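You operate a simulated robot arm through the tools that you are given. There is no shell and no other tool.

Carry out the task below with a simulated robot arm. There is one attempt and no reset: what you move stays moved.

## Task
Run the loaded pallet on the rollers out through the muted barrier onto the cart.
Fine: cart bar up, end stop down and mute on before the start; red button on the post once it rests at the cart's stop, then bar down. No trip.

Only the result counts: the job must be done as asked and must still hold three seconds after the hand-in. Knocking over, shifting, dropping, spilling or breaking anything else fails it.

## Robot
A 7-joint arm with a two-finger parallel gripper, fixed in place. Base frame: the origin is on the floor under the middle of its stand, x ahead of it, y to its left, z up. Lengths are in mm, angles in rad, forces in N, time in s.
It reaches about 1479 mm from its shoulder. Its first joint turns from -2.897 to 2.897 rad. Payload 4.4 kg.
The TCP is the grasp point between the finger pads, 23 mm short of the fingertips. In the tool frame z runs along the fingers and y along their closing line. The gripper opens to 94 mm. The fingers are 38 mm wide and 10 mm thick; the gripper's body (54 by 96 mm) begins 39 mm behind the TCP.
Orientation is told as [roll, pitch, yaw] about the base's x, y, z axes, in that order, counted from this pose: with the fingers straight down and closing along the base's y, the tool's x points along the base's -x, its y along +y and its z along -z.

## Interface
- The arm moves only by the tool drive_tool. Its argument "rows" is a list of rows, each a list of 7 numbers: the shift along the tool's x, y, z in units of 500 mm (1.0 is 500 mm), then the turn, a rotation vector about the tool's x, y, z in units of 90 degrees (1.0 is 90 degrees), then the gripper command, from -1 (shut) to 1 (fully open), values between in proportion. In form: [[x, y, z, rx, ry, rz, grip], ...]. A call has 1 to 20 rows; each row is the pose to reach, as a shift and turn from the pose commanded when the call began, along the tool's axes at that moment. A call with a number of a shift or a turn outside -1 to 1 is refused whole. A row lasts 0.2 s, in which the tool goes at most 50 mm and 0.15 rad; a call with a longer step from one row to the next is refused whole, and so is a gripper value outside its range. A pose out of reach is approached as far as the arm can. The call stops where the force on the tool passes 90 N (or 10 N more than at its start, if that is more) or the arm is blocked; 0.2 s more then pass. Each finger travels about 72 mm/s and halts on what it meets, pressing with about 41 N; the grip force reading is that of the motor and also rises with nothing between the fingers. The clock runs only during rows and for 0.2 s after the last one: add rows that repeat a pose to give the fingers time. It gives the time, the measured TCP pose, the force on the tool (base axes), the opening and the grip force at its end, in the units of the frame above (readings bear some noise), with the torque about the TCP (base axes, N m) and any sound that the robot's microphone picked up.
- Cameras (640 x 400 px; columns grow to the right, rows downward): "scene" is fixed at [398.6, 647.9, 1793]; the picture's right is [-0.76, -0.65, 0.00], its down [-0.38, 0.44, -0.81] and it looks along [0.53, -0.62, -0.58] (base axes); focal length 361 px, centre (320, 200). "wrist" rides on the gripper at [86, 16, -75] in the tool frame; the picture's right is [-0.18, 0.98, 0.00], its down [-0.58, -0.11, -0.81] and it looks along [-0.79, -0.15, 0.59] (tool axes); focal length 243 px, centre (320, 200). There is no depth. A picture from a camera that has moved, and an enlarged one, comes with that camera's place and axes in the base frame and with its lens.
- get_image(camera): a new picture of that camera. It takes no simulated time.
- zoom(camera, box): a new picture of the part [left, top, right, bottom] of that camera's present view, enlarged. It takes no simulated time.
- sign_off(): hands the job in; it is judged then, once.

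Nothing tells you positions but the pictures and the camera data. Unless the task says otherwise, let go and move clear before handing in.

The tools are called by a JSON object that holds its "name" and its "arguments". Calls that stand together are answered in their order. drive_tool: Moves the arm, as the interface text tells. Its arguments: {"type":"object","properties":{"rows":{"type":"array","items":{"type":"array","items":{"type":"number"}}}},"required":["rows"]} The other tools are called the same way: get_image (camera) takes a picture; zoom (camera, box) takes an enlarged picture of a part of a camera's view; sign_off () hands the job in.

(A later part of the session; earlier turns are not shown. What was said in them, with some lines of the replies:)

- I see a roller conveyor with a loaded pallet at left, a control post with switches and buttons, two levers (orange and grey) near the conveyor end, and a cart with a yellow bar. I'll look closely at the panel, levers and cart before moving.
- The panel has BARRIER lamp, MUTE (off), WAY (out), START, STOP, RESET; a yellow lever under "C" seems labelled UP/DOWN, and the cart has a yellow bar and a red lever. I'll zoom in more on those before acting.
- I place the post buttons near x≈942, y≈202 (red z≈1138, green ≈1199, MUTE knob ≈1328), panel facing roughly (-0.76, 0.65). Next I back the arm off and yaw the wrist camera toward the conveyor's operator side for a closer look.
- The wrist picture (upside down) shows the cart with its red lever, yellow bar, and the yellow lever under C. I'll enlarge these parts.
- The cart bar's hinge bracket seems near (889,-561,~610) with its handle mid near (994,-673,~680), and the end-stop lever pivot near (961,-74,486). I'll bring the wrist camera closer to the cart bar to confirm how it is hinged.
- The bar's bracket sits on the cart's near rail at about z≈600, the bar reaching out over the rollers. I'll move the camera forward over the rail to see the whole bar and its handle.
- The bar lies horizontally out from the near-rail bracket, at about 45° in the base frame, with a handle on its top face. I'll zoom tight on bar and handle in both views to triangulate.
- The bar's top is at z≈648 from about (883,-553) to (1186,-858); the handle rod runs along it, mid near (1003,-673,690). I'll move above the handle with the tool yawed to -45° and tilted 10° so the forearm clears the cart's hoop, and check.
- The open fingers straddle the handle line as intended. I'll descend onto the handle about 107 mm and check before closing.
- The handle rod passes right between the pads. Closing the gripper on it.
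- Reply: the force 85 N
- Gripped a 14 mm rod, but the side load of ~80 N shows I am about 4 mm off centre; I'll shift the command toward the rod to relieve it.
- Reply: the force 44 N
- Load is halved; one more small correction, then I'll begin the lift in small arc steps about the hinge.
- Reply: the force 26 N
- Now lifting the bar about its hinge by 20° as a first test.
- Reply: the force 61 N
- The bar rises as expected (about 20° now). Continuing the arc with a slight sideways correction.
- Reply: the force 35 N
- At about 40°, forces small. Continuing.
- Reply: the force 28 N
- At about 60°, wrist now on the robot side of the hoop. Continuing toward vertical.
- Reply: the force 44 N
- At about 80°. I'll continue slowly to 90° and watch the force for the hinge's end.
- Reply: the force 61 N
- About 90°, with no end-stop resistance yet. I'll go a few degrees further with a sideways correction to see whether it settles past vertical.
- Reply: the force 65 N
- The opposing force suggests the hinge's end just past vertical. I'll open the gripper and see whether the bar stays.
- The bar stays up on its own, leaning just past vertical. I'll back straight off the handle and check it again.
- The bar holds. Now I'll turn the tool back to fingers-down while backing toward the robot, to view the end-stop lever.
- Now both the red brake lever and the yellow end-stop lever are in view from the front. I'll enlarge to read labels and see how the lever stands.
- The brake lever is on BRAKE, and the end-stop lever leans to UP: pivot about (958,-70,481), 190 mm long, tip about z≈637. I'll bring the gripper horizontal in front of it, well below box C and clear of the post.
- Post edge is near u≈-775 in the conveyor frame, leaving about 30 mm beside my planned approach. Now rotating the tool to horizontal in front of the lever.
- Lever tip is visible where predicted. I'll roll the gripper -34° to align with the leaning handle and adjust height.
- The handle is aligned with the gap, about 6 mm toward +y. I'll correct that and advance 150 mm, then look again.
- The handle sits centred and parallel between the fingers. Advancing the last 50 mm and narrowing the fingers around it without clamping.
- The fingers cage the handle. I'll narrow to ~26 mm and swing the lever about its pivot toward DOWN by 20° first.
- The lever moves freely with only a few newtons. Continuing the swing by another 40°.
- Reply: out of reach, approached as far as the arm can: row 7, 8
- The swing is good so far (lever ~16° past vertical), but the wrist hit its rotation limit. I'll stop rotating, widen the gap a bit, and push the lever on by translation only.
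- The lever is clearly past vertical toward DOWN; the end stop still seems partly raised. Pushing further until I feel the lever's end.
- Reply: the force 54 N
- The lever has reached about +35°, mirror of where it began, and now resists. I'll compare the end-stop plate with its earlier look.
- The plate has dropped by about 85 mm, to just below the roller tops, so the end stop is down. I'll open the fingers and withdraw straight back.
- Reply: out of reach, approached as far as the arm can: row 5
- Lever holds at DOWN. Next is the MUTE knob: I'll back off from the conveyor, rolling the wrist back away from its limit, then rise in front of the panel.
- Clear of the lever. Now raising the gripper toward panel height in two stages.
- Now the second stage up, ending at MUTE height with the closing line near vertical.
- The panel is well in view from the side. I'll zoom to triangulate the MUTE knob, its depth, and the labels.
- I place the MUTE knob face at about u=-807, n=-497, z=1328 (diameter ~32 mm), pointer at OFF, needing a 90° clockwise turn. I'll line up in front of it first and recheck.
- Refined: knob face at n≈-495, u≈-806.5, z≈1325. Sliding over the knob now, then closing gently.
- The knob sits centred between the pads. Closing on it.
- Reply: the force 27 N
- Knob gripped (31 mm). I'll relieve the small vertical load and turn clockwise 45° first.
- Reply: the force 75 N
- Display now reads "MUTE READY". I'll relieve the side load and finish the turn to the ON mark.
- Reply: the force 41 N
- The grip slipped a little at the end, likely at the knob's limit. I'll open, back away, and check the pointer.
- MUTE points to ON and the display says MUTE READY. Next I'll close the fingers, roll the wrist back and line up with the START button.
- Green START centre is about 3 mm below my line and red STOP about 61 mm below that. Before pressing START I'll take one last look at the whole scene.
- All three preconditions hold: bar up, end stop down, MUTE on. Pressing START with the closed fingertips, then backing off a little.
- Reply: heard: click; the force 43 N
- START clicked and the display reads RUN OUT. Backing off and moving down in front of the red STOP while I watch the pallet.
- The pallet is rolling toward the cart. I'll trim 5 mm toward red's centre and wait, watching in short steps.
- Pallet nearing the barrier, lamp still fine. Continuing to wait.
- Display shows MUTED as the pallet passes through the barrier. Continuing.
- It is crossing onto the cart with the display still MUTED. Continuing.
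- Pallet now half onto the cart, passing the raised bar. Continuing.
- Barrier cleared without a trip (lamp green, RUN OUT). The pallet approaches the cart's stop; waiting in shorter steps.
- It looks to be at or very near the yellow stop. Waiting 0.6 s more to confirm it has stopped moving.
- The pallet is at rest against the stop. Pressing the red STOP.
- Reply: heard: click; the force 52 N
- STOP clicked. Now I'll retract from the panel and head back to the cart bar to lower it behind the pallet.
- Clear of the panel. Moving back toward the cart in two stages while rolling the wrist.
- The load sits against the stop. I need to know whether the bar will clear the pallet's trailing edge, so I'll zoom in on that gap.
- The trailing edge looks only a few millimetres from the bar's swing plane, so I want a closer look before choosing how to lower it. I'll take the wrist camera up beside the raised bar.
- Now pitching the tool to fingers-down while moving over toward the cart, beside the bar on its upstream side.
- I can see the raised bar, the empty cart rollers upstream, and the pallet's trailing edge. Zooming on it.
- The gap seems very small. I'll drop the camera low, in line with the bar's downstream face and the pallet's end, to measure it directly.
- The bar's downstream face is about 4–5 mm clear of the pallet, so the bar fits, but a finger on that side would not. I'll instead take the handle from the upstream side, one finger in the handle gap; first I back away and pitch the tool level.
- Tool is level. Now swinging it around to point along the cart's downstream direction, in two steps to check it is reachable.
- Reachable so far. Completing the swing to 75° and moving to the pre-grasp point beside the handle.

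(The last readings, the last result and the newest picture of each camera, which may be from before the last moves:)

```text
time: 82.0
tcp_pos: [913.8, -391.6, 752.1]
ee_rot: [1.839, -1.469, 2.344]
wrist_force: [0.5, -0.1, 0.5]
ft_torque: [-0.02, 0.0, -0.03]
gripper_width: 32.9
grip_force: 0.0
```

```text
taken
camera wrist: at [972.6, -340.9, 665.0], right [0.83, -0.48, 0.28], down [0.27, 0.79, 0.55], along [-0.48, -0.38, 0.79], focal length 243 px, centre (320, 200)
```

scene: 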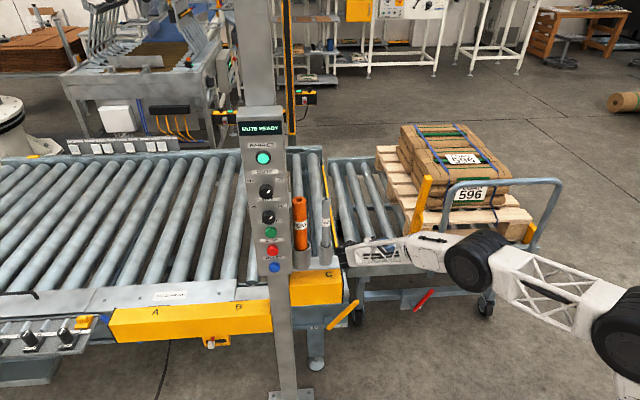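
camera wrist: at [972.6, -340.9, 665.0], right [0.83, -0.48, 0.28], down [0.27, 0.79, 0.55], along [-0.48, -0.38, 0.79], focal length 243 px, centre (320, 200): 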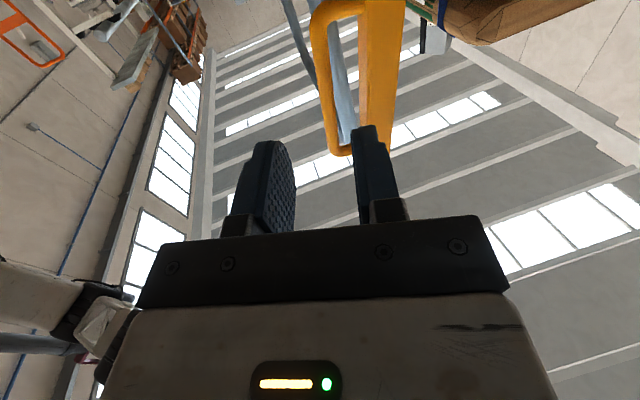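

The handle gap lines up with my right-hand finger and the rod is centred between the fingers. Advancing 130 mm so the finger enters the handle gap from upstream.

{"name": "drive_tool", "arguments": {"rows": [[0, 0, 0.06, 0, 0, 0, -0.3], [0, 0, 0.12, 0, 0, 0, -0.3], [0, 0, 0.17, 0, 0, 0, -0.3], [0, 0, 0.21, 0, 0, 0, -0.3]]}}

{"name": "get_image", "arguments": {"camera": "wrist"}}

{"name": "zoom", "arguments": {"camera": "scene", "box": [330, 150, 470, 280]}}

```text
time: 83.0
tcp_pos: [860.1, -483.0, 755.2]
ee_rot: [1.833, -1.468, 2.35]
wrist_force: [-0.4, 0.5, -0.1]
ft_torque: [0.03, 0.0, 0.04]
gripper_width: 33.1
grip_force: 0.1
```

```text
taken
camera wrist: at [918.1, -430.7, 668.3], right [0.83, -0.48, 0.28], down [0.27, 0.79, 0.55], along [-0.48, -0.38, 0.79], focal length 243 px, centre (320, 200)
```

wrist: 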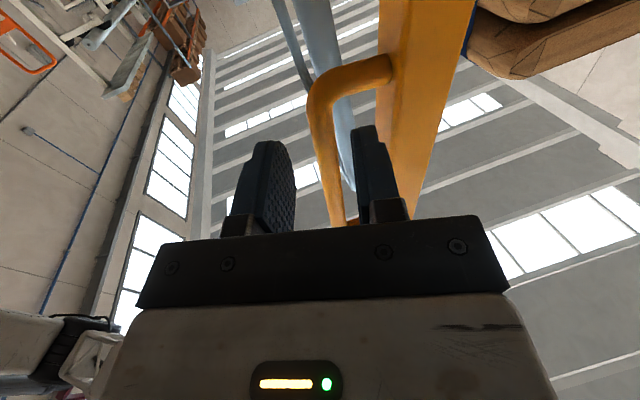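

```text
3.08 times, centred on (400, 215) of scene
camera zoom: at [398.6, 647.9, 1793.0], right [-0.76, -0.65, 0.0], down [-0.38, 0.44, -0.81], along [0.53, -0.62, -0.58], focal length 1110 px, centre (74, 154)
```

zoom: 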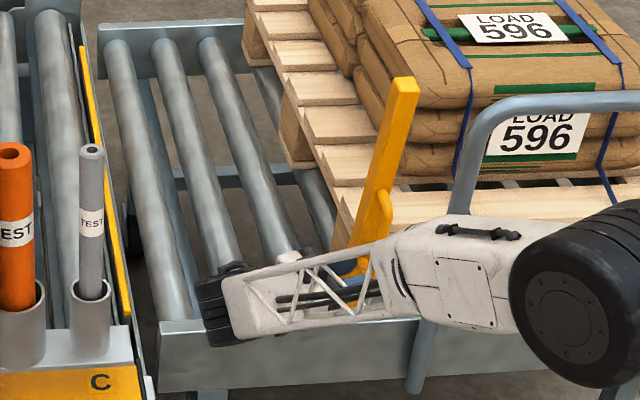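

The finger is heading into the handle gap, but close to the handle's lower leg. I'll shift 15 mm up along the rod, then advance the last 22 mm.

{"name": "drive_tool", "arguments": {"rows": [[-0.015, 0, 0, 0, 0, 0, -0.3], [-0.03, 0, 0, 0, 0, 0, -0.3], [-0.03, 0, 0.022, 0, 0, 0, -0.3], [-0.03, 0, 0.044, 0, 0, 0, -0.3]]}}

{"name": "get_image", "arguments": {"camera": "wrist"}}

{"name": "zoom", "arguments": {"camera": "scene", "box": [330, 150, 470, 280]}}

```text
time: 84.0
tcp_pos: [848.2, -497.2, 769.6]
ee_rot: [1.843, -1.469, 2.341]
wrist_force: [0.1, 0.4, 0.1]
ft_torque: [0.0, 0.0, 0.0]
gripper_width: 32.9
grip_force: 0.0
```

```text
taken
camera wrist: at [906.9, -447.5, 682.7], right [0.83, -0.48, 0.28], down [0.27, 0.79, 0.55], along [-0.48, -0.38, 0.79], focal length 243 px, centre (320, 200)
```

wrist: 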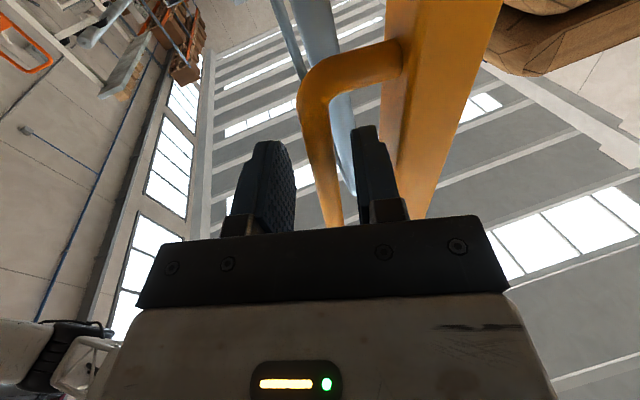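

```text
3.08 times, centred on (400, 215) of scene
camera zoom: at [398.6, 647.9, 1793.0], right [-0.76, -0.65, 0.0], down [-0.38, 0.44, -0.81], along [0.53, -0.62, -0.58], focal length 1110 px, centre (74, 154)
```

zoom: 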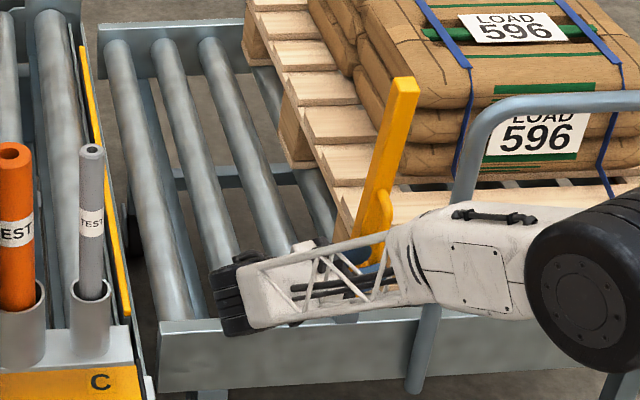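

The finger is inside the handle gap with the rod caged. Now swinging the bar down slowly about its hinge, first 24°.

{"name": "drive_tool", "arguments": {"rows": [[0, 0, 0.006, 0, 0, 0, -0.3], [-0.0058, 0.0152, 0.01, 0, 0.0087, -0.0322, -0.3], [-0.0116, 0.0303, 0.0141, 0, 0.0173, -0.0644, -0.3], [-0.0157, 0.046, 0.0184, 0, 0.0259, -0.0966, -0.3], [-0.0198, 0.0618, 0.0226, 0, 0.0345, -0.1288, -0.3], [-0.0246, 0.0937, 0.0311, 0, 0.0518, -0.1932, -0.3], [-0.0258, 0.126, 0.0398, 0, 0.0691, -0.2576, -0.3]]}}

{"name": "get_image", "arguments": {"camera": "wrist"}}

{"name": "zoom", "arguments": {"camera": "scene", "box": [330, 130, 490, 280]}}

```text
time: 85.6
tcp_pos: [891.3, -549.3, 787.1]
ee_rot: [-1.312, -1.253, -0.79]
wrist_force: [-0.3, 4.3, 1.6]
ft_torque: [-0.03, -0.06, 0.05]
gripper_width: 31.9
grip_force: 0.0
```

```text
taken
camera wrist: at [925.2, -472.2, 706.5], right [0.86, -0.5, -0.12], down [0.45, 0.61, 0.65], along [-0.25, -0.61, 0.75], focal length 243 px, centre (320, 200)
```

wrist: 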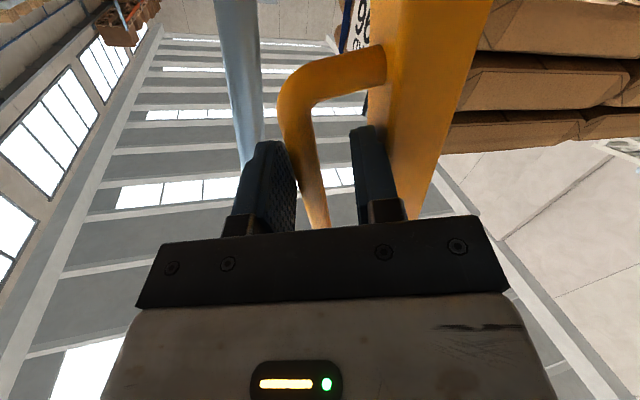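

```text
2.67 times, centred on (410, 205) of scene
camera zoom: at [398.6, 647.9, 1793.0], right [-0.76, -0.65, 0.0], down [-0.38, 0.44, -0.81], along [0.53, -0.62, -0.58], focal length 962 px, centre (80, 187)
```

zoom: 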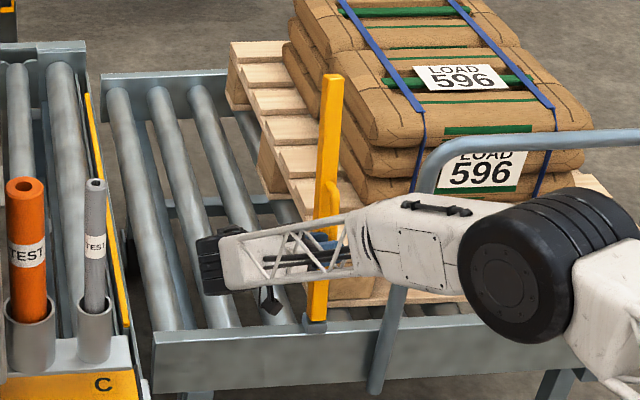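

The bar follows gently with only a few newtons. I'll ease the fingers back 4 mm to keep clear of the pallet and continue another 24°.

{"name": "drive_tool", "arguments": {"rows": [[-0.0058, 0.0152, -0.004, 0, 0.0087, -0.0322, -0.3], [-0.0116, 0.0303, 0.0001, 0, 0.0173, -0.0644, -0.3], [-0.0157, 0.046, 0.0044, 0, 0.0259, -0.0966, -0.3], [-0.0198, 0.0618, 0.0086, 0, 0.0345, -0.1288, -0.3], [-0.0222, 0.0778, 0.0129, 0, 0.0432, -0.161, -0.3], [-0.0246, 0.0937, 0.0171, 0, 0.0518, -0.1932, -0.3], [-0.0252, 0.1099, 0.0215, 0, 0.0605, -0.2254, -0.3], [-0.0258, 0.126, 0.0258, 0, 0.0691, -0.2576, -0.3]]}}

{"name": "get_image", "arguments": {"camera": "wrist"}}

{"name": "zoom", "arguments": {"camera": "scene", "box": [330, 130, 490, 280]}}

```text
time: 87.4
tcp_pos: [939.0, -591.5, 782.0]
ee_rot: [-1.309, -0.837, -0.791]
wrist_force: [-0.1, -0.2, 0.5]
ft_torque: [-0.02, -0.01, -0.03]
gripper_width: 32.5
grip_force: 0.1
```

```text
taken
camera wrist: at [951.2, -493.1, 718.9], right [0.76, -0.41, -0.5], down [0.64, 0.42, 0.64], along [-0.05, -0.81, 0.58], focal length 243 px, centre (320, 200)
```

wrist: 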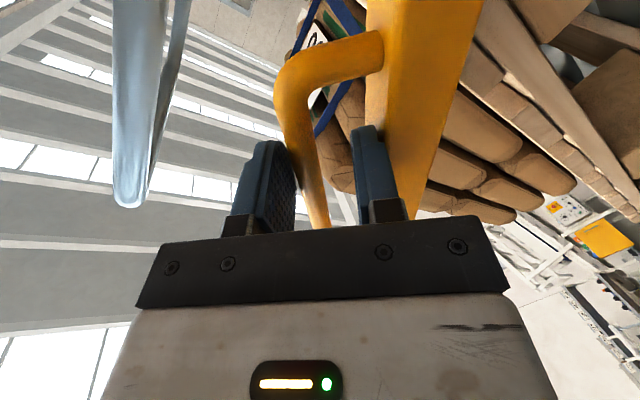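

```text
2.67 times, centred on (410, 205) of scene
camera zoom: at [398.6, 647.9, 1793.0], right [-0.76, -0.65, 0.0], down [-0.38, 0.44, -0.81], along [0.53, -0.62, -0.58], focal length 962 px, centre (80, 187)
```

zoom: 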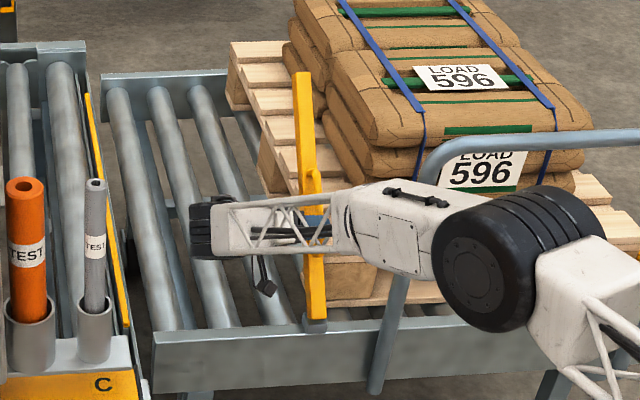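

At about 50° and the forces are near zero. Continuing down another 24°.

{"name": "drive_tool", "arguments": {"rows": [[-0.0058, 0.0152, 0.0041, 0, 0.0087, -0.0322, -0.3], [-0.0116, 0.0303, 0.0081, 0, 0.0173, -0.0644, -0.3], [-0.0157, 0.046, 0.0124, 0, 0.0259, -0.0966, -0.3], [-0.0198, 0.0618, 0.0166, 0, 0.0345, -0.1288, -0.3], [-0.0222, 0.0778, 0.0209, 0, 0.0432, -0.161, -0.3], [-0.0246, 0.0937, 0.0251, 0, 0.0518, -0.1932, -0.3], [-0.0252, 0.1099, 0.0295, 0, 0.0605, -0.2254, -0.3], [-0.0258, 0.126, 0.0338, 0, 0.0691, -0.2576, -0.3]]}}

{"name": "get_image", "arguments": {"camera": "wrist"}}

{"name": "zoom", "arguments": {"camera": "scene", "box": [330, 130, 490, 280]}}

```text
time: 89.2
tcp_pos: [979.6, -633.5, 748.4]
ee_rot: [-1.31, -0.418, -0.792]
wrist_force: [0.3, -0.1, 0.3]
ft_torque: [0.03, 0.0, -0.01]
gripper_width: 33.0
grip_force: 0.1
```

```text
taken
camera wrist: at [978.5, -520.9, 715.5], right [0.57, -0.21, -0.79], down [0.82, 0.24, 0.52], along [0.08, -0.95, 0.31], focal length 243 px, centre (320, 200)
```

wrist: 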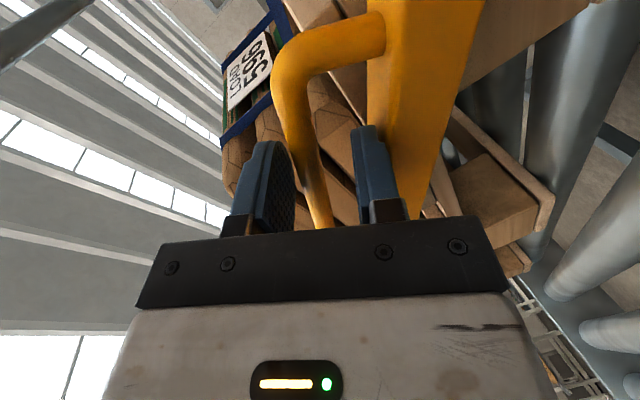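

```text
2.67 times, centred on (410, 205) of scene
camera zoom: at [398.6, 647.9, 1793.0], right [-0.76, -0.65, 0.0], down [-0.38, 0.44, -0.81], along [0.53, -0.62, -0.58], focal length 962 px, centre (80, 187)
```

zoom: 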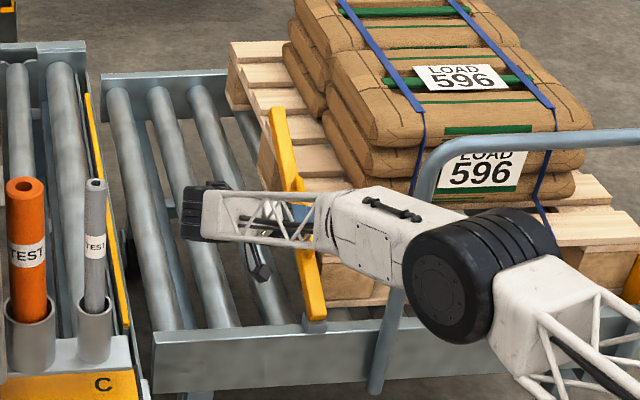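

At about 25°. I'll narrow the cage slightly, ease back 3 mm for pallet clearance, and continue to about 9°.

{"name": "drive_tool", "arguments": {"rows": [[0, 0, -0.006, 0, 0, 0, -0.5], [-0.0062, 0.0151, -0.002, 0, 0.0086, -0.0322, -0.5], [-0.0116, 0.0303, 0.0021, 0, 0.0173, -0.0644, -0.5], [-0.0162, 0.046, 0.0063, 0, 0.0259, -0.0966, -0.5], [-0.0198, 0.0618, 0.0106, 0, 0.0345, -0.1288, -0.5], [-0.0226, 0.0777, 0.0148, 0, 0.0432, -0.161, -0.5]]}}

{"name": "get_image", "arguments": {"camera": "wrist"}}

{"name": "zoom", "arguments": {"camera": "scene", "box": [330, 130, 490, 280]}}

```text
time: 90.6
tcp_pos: [1000.0, -649.4, 716.9]
ee_rot: [-1.309, -0.154, -0.789]
wrist_force: [-0.7, -0.5, 0.5]
ft_torque: [-0.01, -0.02, 0.0]
gripper_width: 23.5
grip_force: 0.1
```

```text
taken
camera wrist: at [995.0, -533.4, 706.7], right [0.41, -0.05, -0.91], down [0.9, 0.15, 0.4], along [0.12, -0.99, 0.11], focal length 243 px, centre (320, 200)
```

wrist: 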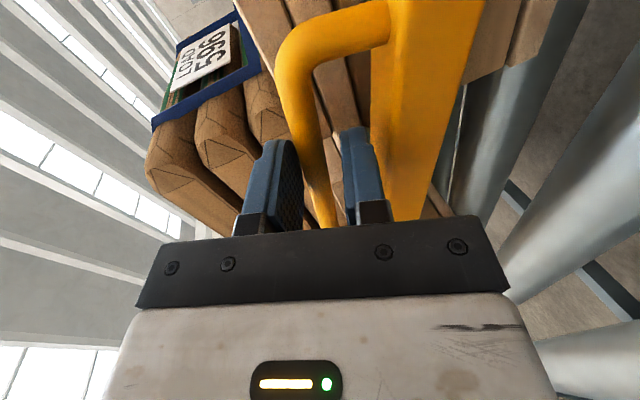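

```text
2.67 times, centred on (410, 205) of scene
camera zoom: at [398.6, 647.9, 1793.0], right [-0.76, -0.65, 0.0], down [-0.38, 0.44, -0.81], along [0.53, -0.62, -0.58], focal length 962 px, centre (80, 187)
```

zoom: 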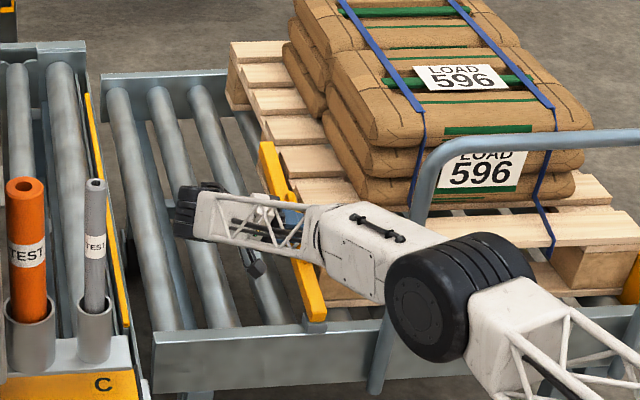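

Nearly horizontal now. Lowering the last ~9° gently.

{"name": "drive_tool", "arguments": {"rows": [[-0.0031, 0.0076, 0.002, 0, 0.0043, -0.0161, -0.5], [-0.0062, 0.0151, 0.0041, 0, 0.0086, -0.0322, -0.5], [-0.0089, 0.0227, 0.0061, 0, 0.013, -0.0483, -0.5], [-0.0116, 0.0303, 0.0081, 0, 0.0173, -0.0644, -0.5], [-0.0139, 0.0382, 0.0102, 0, 0.0216, -0.0805, -0.5], [-0.0162, 0.046, 0.0123, 0, 0.0259, -0.0966, -0.5]]}}

{"name": "get_image", "arguments": {"camera": "wrist"}}

{"name": "zoom", "arguments": {"camera": "scene", "box": [330, 130, 490, 280]}}

```text
time: 92.0
tcp_pos: [1009.3, -657.7, 694.4]
ee_rot: [-1.309, 0.001, -0.79]
wrist_force: [0.0, 0.3, 0.5]
ft_torque: [0.05, -0.01, 0.0]
gripper_width: 23.4
grip_force: 0.1
```

```text
taken
camera wrist: at [1002.6, -540.9, 696.4], right [0.31, 0.05, -0.95], down [0.94, 0.11, 0.31], along [0.12, -0.99, -0.01], focal length 243 px, centre (320, 200)
```

wrist: 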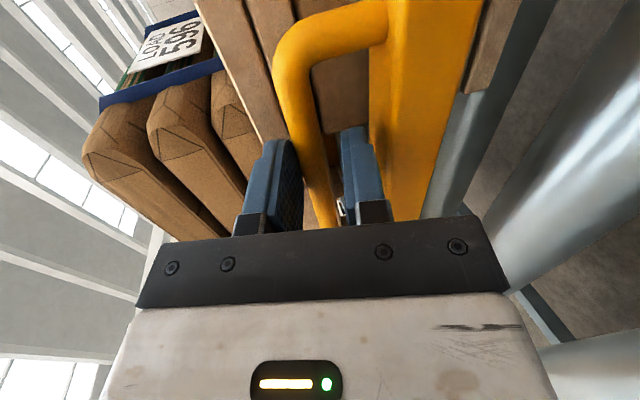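

```text
2.67 times, centred on (410, 205) of scene
camera zoom: at [398.6, 647.9, 1793.0], right [-0.76, -0.65, 0.0], down [-0.38, 0.44, -0.81], along [0.53, -0.62, -0.58], focal length 962 px, centre (80, 187)
```

zoom: 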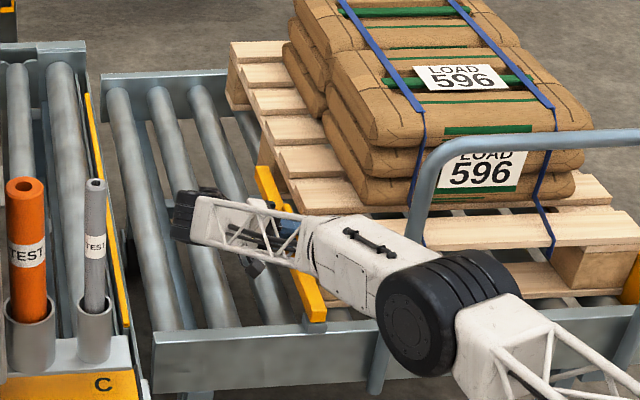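

The bar looks level. I'll press lightly further down with the upper finger to feel whether it is fully seated.

{"name": "drive_tool", "arguments": {"rows": [[0, 0.0039, 0.001, 0, 0, 0, -0.5], [0, 0.0077, 0.0021, 0, 0, 0, -0.5], [0, 0.0116, 0.0031, 0, 0, 0, -0.5]]}}

{"name": "get_image", "arguments": {"camera": "wrist"}}

{"name": "zoom", "arguments": {"camera": "scene", "box": [380, 180, 440, 260]}}

```text
time: 92.8
tcp_pos: [1008.0, -658.0, 687.2]
ee_rot: [-1.309, 0.0, -0.792]
wrist_force: [0.1, 0.9, 5.0]
ft_torque: [-0.02, 0.12, -0.06]
gripper_width: 25.6
grip_force: 2.2
```

```text
taken
camera wrist: at [1003.1, -541.3, 691.2], right [0.31, 0.05, -0.95], down [0.94, 0.11, 0.31], along [0.12, -0.99, -0.01], focal length 243 px, centre (320, 200)
```

wrist: 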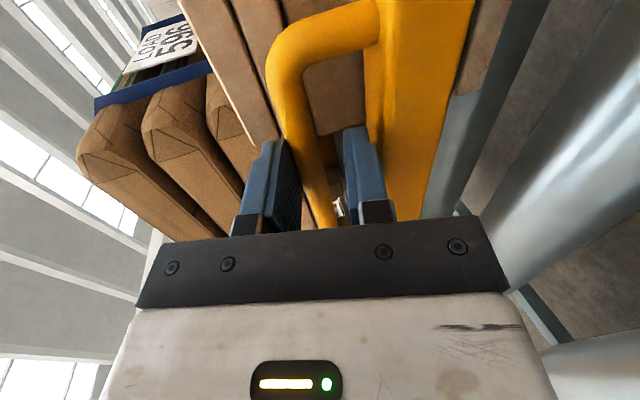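

```text
5.00 times, centred on (410, 220) of scene
camera zoom: at [398.6, 647.9, 1793.0], right [-0.76, -0.65, 0.0], down [-0.38, 0.44, -0.81], along [0.53, -0.62, -0.58], focal length 1803 px, centre (-130, 100)
```

zoom: 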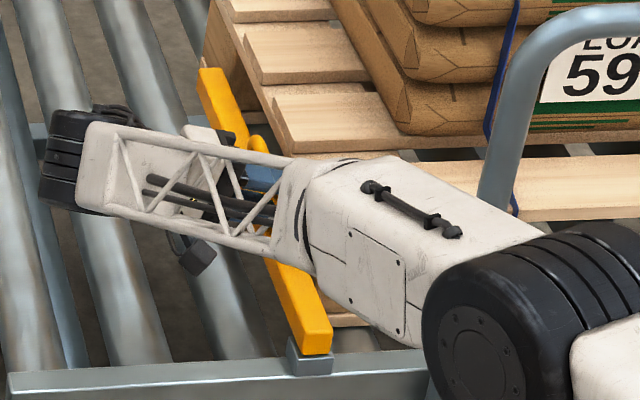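

The bar is exactly where it was at the start (down), seated against the fingers' light push. I'll centre the fingers and withdraw straight back upstream.

{"name": "drive_tool", "arguments": {"rows": [[0, -0.005, 0, 0, 0, 0, -0.45], [0, -0.01, 0, 0, 0, 0, -0.45], [0, -0.01, -0.02, 0, 0, 0, -0.45], [0, -0.01, -0.05, 0, 0, 0, -0.45], [0, -0.01, -0.1, 0, 0, 0, -0.45], [0, -0.01, -0.16, 0, 0, 0, -0.45]]}}

{"name": "get_image", "arguments": {"camera": "wrist"}}

{"name": "get_image", "arguments": {"camera": "scene"}}

```text
time: 94.2
tcp_pos: [1063.3, -607.2, 712.7]
ee_rot: [-1.311, -0.001, -0.793]
wrist_force: [0.1, -1.2, 0.3]
ft_torque: [-0.01, -0.03, 0.01]
gripper_width: 26.0
grip_force: 0.1
```

```text
taken
camera wrist: at [1057.5, -490.5, 714.5], right [0.31, 0.05, -0.95], down [0.94, 0.11, 0.31], along [0.12, -0.99, -0.01], focal length 243 px, centre (320, 200)
```

wrist: 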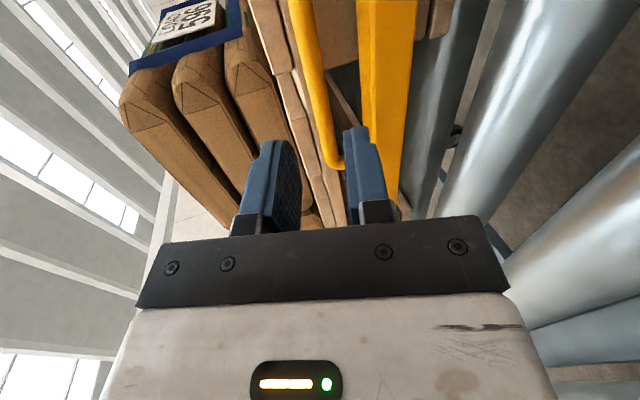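

```text
taken
```

scene: 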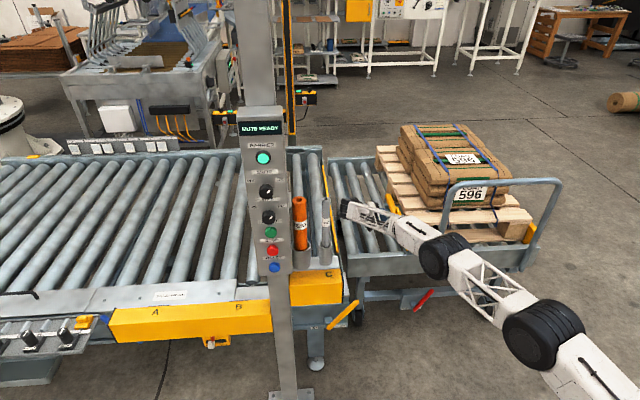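

Fingers are clear of the handle. Lifting up and back toward the robot, away from the cart.

{"name": "drive_tool", "arguments": {"rows": [[0, -0.08, -0.022, 0, 0, 0, -0.45], [0, -0.161, -0.043, 0, 0, 0, -0.45], [0, -0.242, -0.065, 0, 0, 0, -0.45], [0, -0.322, -0.086, 0, 0, 0, -0.45], [0, -0.402, -0.108, 0, 0, 0, -0.45], [0, -0.483, -0.13, 0, 0, 0, -0.45], [0.08, -0.483, -0.13, 0, 0, 0, -0.45], [0.17, -0.483, -0.13, 0, 0, 0, -0.45], [0.26, -0.483, -0.13, 0, 0, 0, -0.45], [0.35, -0.483, -0.13, 0, 0, 0, -0.45], [0.44, -0.483, -0.13, 0, 0, 0, -0.45], [0.53, -0.483, -0.13, 0, 0, 0, -0.45], [0.6, -0.483, -0.13, 0, 0, 0, -0.45]]}}

{"name": "get_image", "arguments": {"camera": "scene"}}

{"name": "zoom", "arguments": {"camera": "scene", "box": [350, 100, 570, 290]}}

{"name": "zoom", "arguments": {"camera": "scene", "box": [225, 100, 315, 230]}}

```text
time: 97.0
tcp_pos: [851.4, -390.1, 960.9]
ee_rot: [-1.309, 0.003, -0.79]
wrist_force: [-0.2, 0.8, 0.1]
ft_torque: [-0.05, 0.0, 0.0]
gripper_width: 26.0
grip_force: 0.1
```

```text
taken
```

scene: 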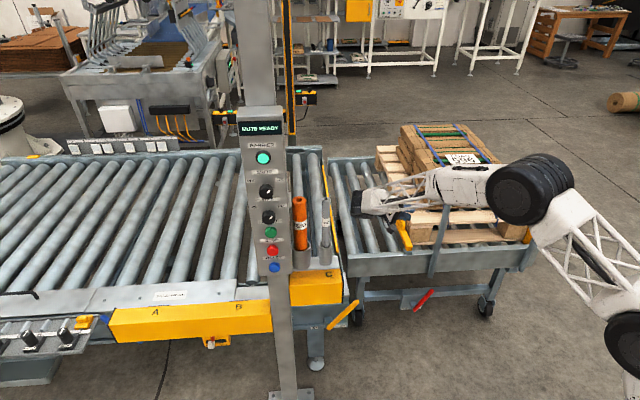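

```text
2.11 times, centred on (460, 195) of scene
camera zoom: at [398.6, 647.9, 1793.0], right [-0.76, -0.65, 0.0], down [-0.38, 0.44, -0.81], along [0.53, -0.62, -0.58], focal length 759 px, centre (25, 210)
```

zoom: 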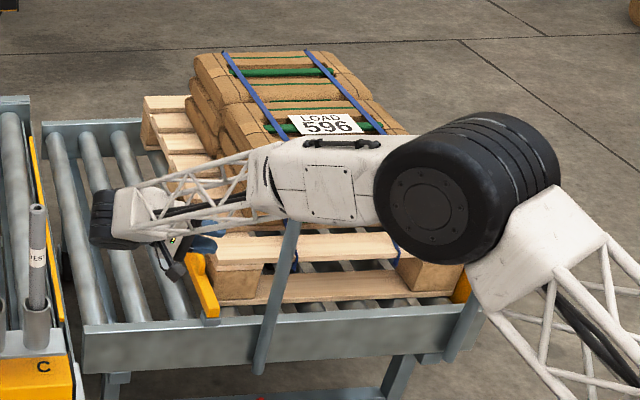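

```text
3.08 times, centred on (270, 165) of scene
camera zoom: at [398.6, 647.9, 1793.0], right [-0.76, -0.65, 0.0], down [-0.38, 0.44, -0.81], along [0.53, -0.62, -0.58], focal length 1110 px, centre (474, 308)
```

zoom: 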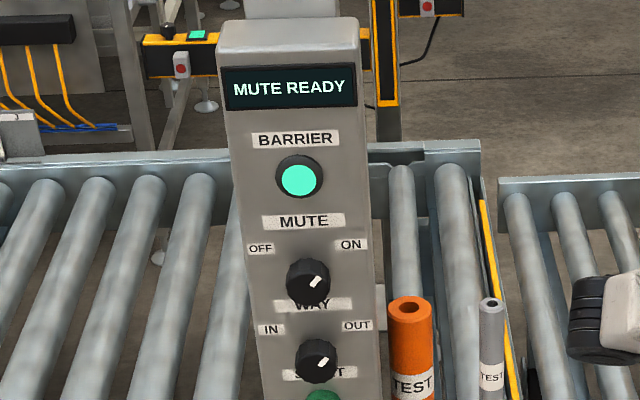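

I'll draw the arm back further so I can see the bar and pallet unobstructed.

{"name": "drive_tool", "arguments": {"rows": [[0.083, -0.0087, 0.032, 0, 0, 0, -0.45], [0.166, -0.0173, 0.064, 0, 0, 0, -0.45], [0.25, -0.026, 0.097, 0, 0, 0, -0.45], [0.333, -0.0347, 0.129, 0, 0, 0, -0.45], [0.416, -0.0433, 0.161, 0, 0, 0, -0.45], [0.5, -0.052, 0.193, 0, 0, 0, -0.45], [0.58, -0.052, 0.193, 0, 0, 0, -0.45], [0.66, -0.052, 0.193, 0, 0, 0, -0.45]]}}

{"name": "get_image", "arguments": {"camera": "scene"}}

{"name": "zoom", "arguments": {"camera": "scene", "box": [330, 100, 570, 290]}}

```text
time: 98.8
tcp_pos: [548.4, -225.0, 962.2]
ee_rot: [-1.309, 0.003, -0.792]
wrist_force: [0.7, -0.2, 0.5]
ft_torque: [0.02, 0.01, 0.05]
gripper_width: 25.9
grip_force: 0.0
```

```text
taken
```

scene: 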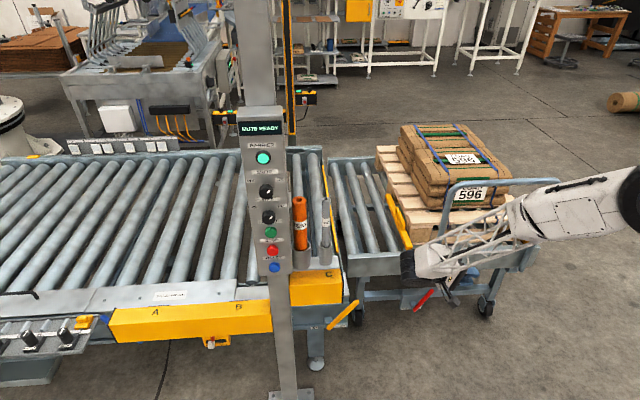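

```text
2.11 times, centred on (450, 195) of scene
camera zoom: at [398.6, 647.9, 1793.0], right [-0.76, -0.65, 0.0], down [-0.38, 0.44, -0.81], along [0.53, -0.62, -0.58], focal length 759 px, centre (46, 210)
```

zoom: 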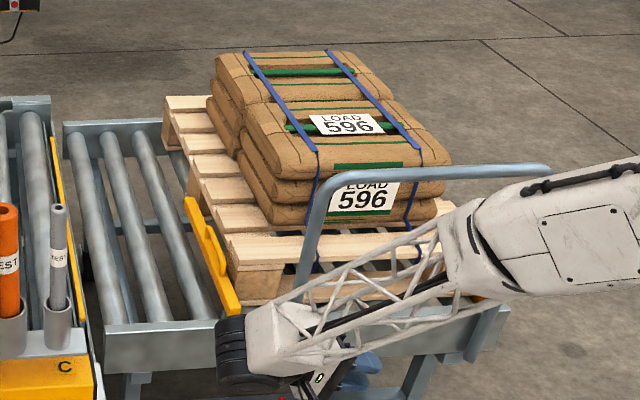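

The bar lies down behind the pallet. A last close look at the bar and the lever before handing in.

{"name": "zoom", "arguments": {"camera": "scene", "box": [375, 180, 455, 260]}}

{"name": "zoom", "arguments": {"camera": "scene", "box": [280, 230, 400, 380]}}

{"name": "drive_tool", "arguments": {"rows": [[0.08, 0, 0, 0, 0, 0, -0.45], [0.16, 0, 0, 0, 0, 0, -0.45], [0.2, 0, 0, 0, 0, 0, -0.45], [0.2, 0, 0, 0, 0, 0, -0.45], [0.2, 0, 0, 0, 0, 0, -0.45]]}}

{"name": "get_image", "arguments": {"camera": "scene"}}

```text
5.00 times, centred on (415, 220) of scene
camera zoom: at [398.6, 647.9, 1793.0], right [-0.76, -0.65, 0.0], down [-0.38, 0.44, -0.81], along [0.53, -0.62, -0.58], focal length 1803 px, centre (-155, 100)
```

zoom: 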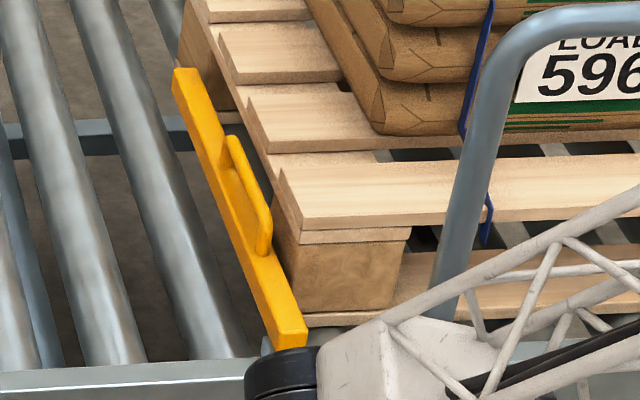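

```text
2.67 times, centred on (340, 305) of scene
camera zoom: at [398.6, 647.9, 1793.0], right [-0.76, -0.65, 0.0], down [-0.38, 0.44, -0.81], along [0.53, -0.62, -0.58], focal length 962 px, centre (267, -80)
```

zoom: 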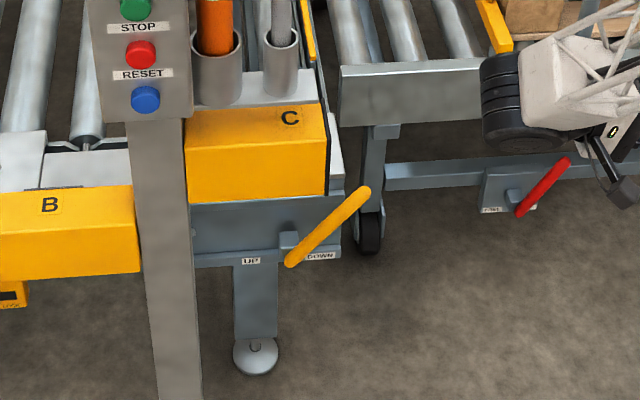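

```text
time: 100.0
tcp_pos: [479.6, -153.6, 960.6]
ee_rot: [-1.31, 0.002, -0.791]
wrist_force: [0.1, 0.0, -0.9]
ft_torque: [0.0, 0.0, -0.04]
gripper_width: 25.7
grip_force: 0.0
```

```text
taken
```

scene: 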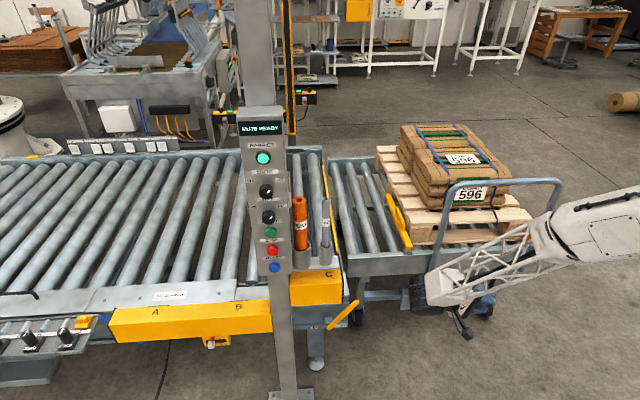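

The bar is back in its original down position behind the pallet. The pallet rests at the cart's stop, the line is stopped, the barrier lamp is green with no trip, and the arm is clear. Handing in.

{"name": "sign_off", "arguments": {}}

```text
The job is handed in.
```

The loaded pallet ran out through the muted barrier and now rests against the cart's end stop. I've handed the job in; no verdict has come back yet.

- **Before the start:** I raised the cart bar, swung the end-stop lever to DOWN, and turned MUTE to ON. The display read MUTE READY. WAY was already at OUT, and the cart brake lever was already at its brake position.
- **The run:** START clicked and the display went to RUN OUT. It showed MUTED while the pallet crossed the barrier, then RUN OUT again. I saw no trip, and the barrier lamp was green again once the pallet was through.
- **After the run:** I pressed the red button once the pallet had stopped moving. I then lowered the bar behind the pallet, back to the same position in the picture as at the start.

When lowering the bar I held its handle from the conveyor side. The gap to the pallet was only about 5 mm, so a finger on the pallet side could have touched it. MUTE is still ON and the end stop is still DOWN.
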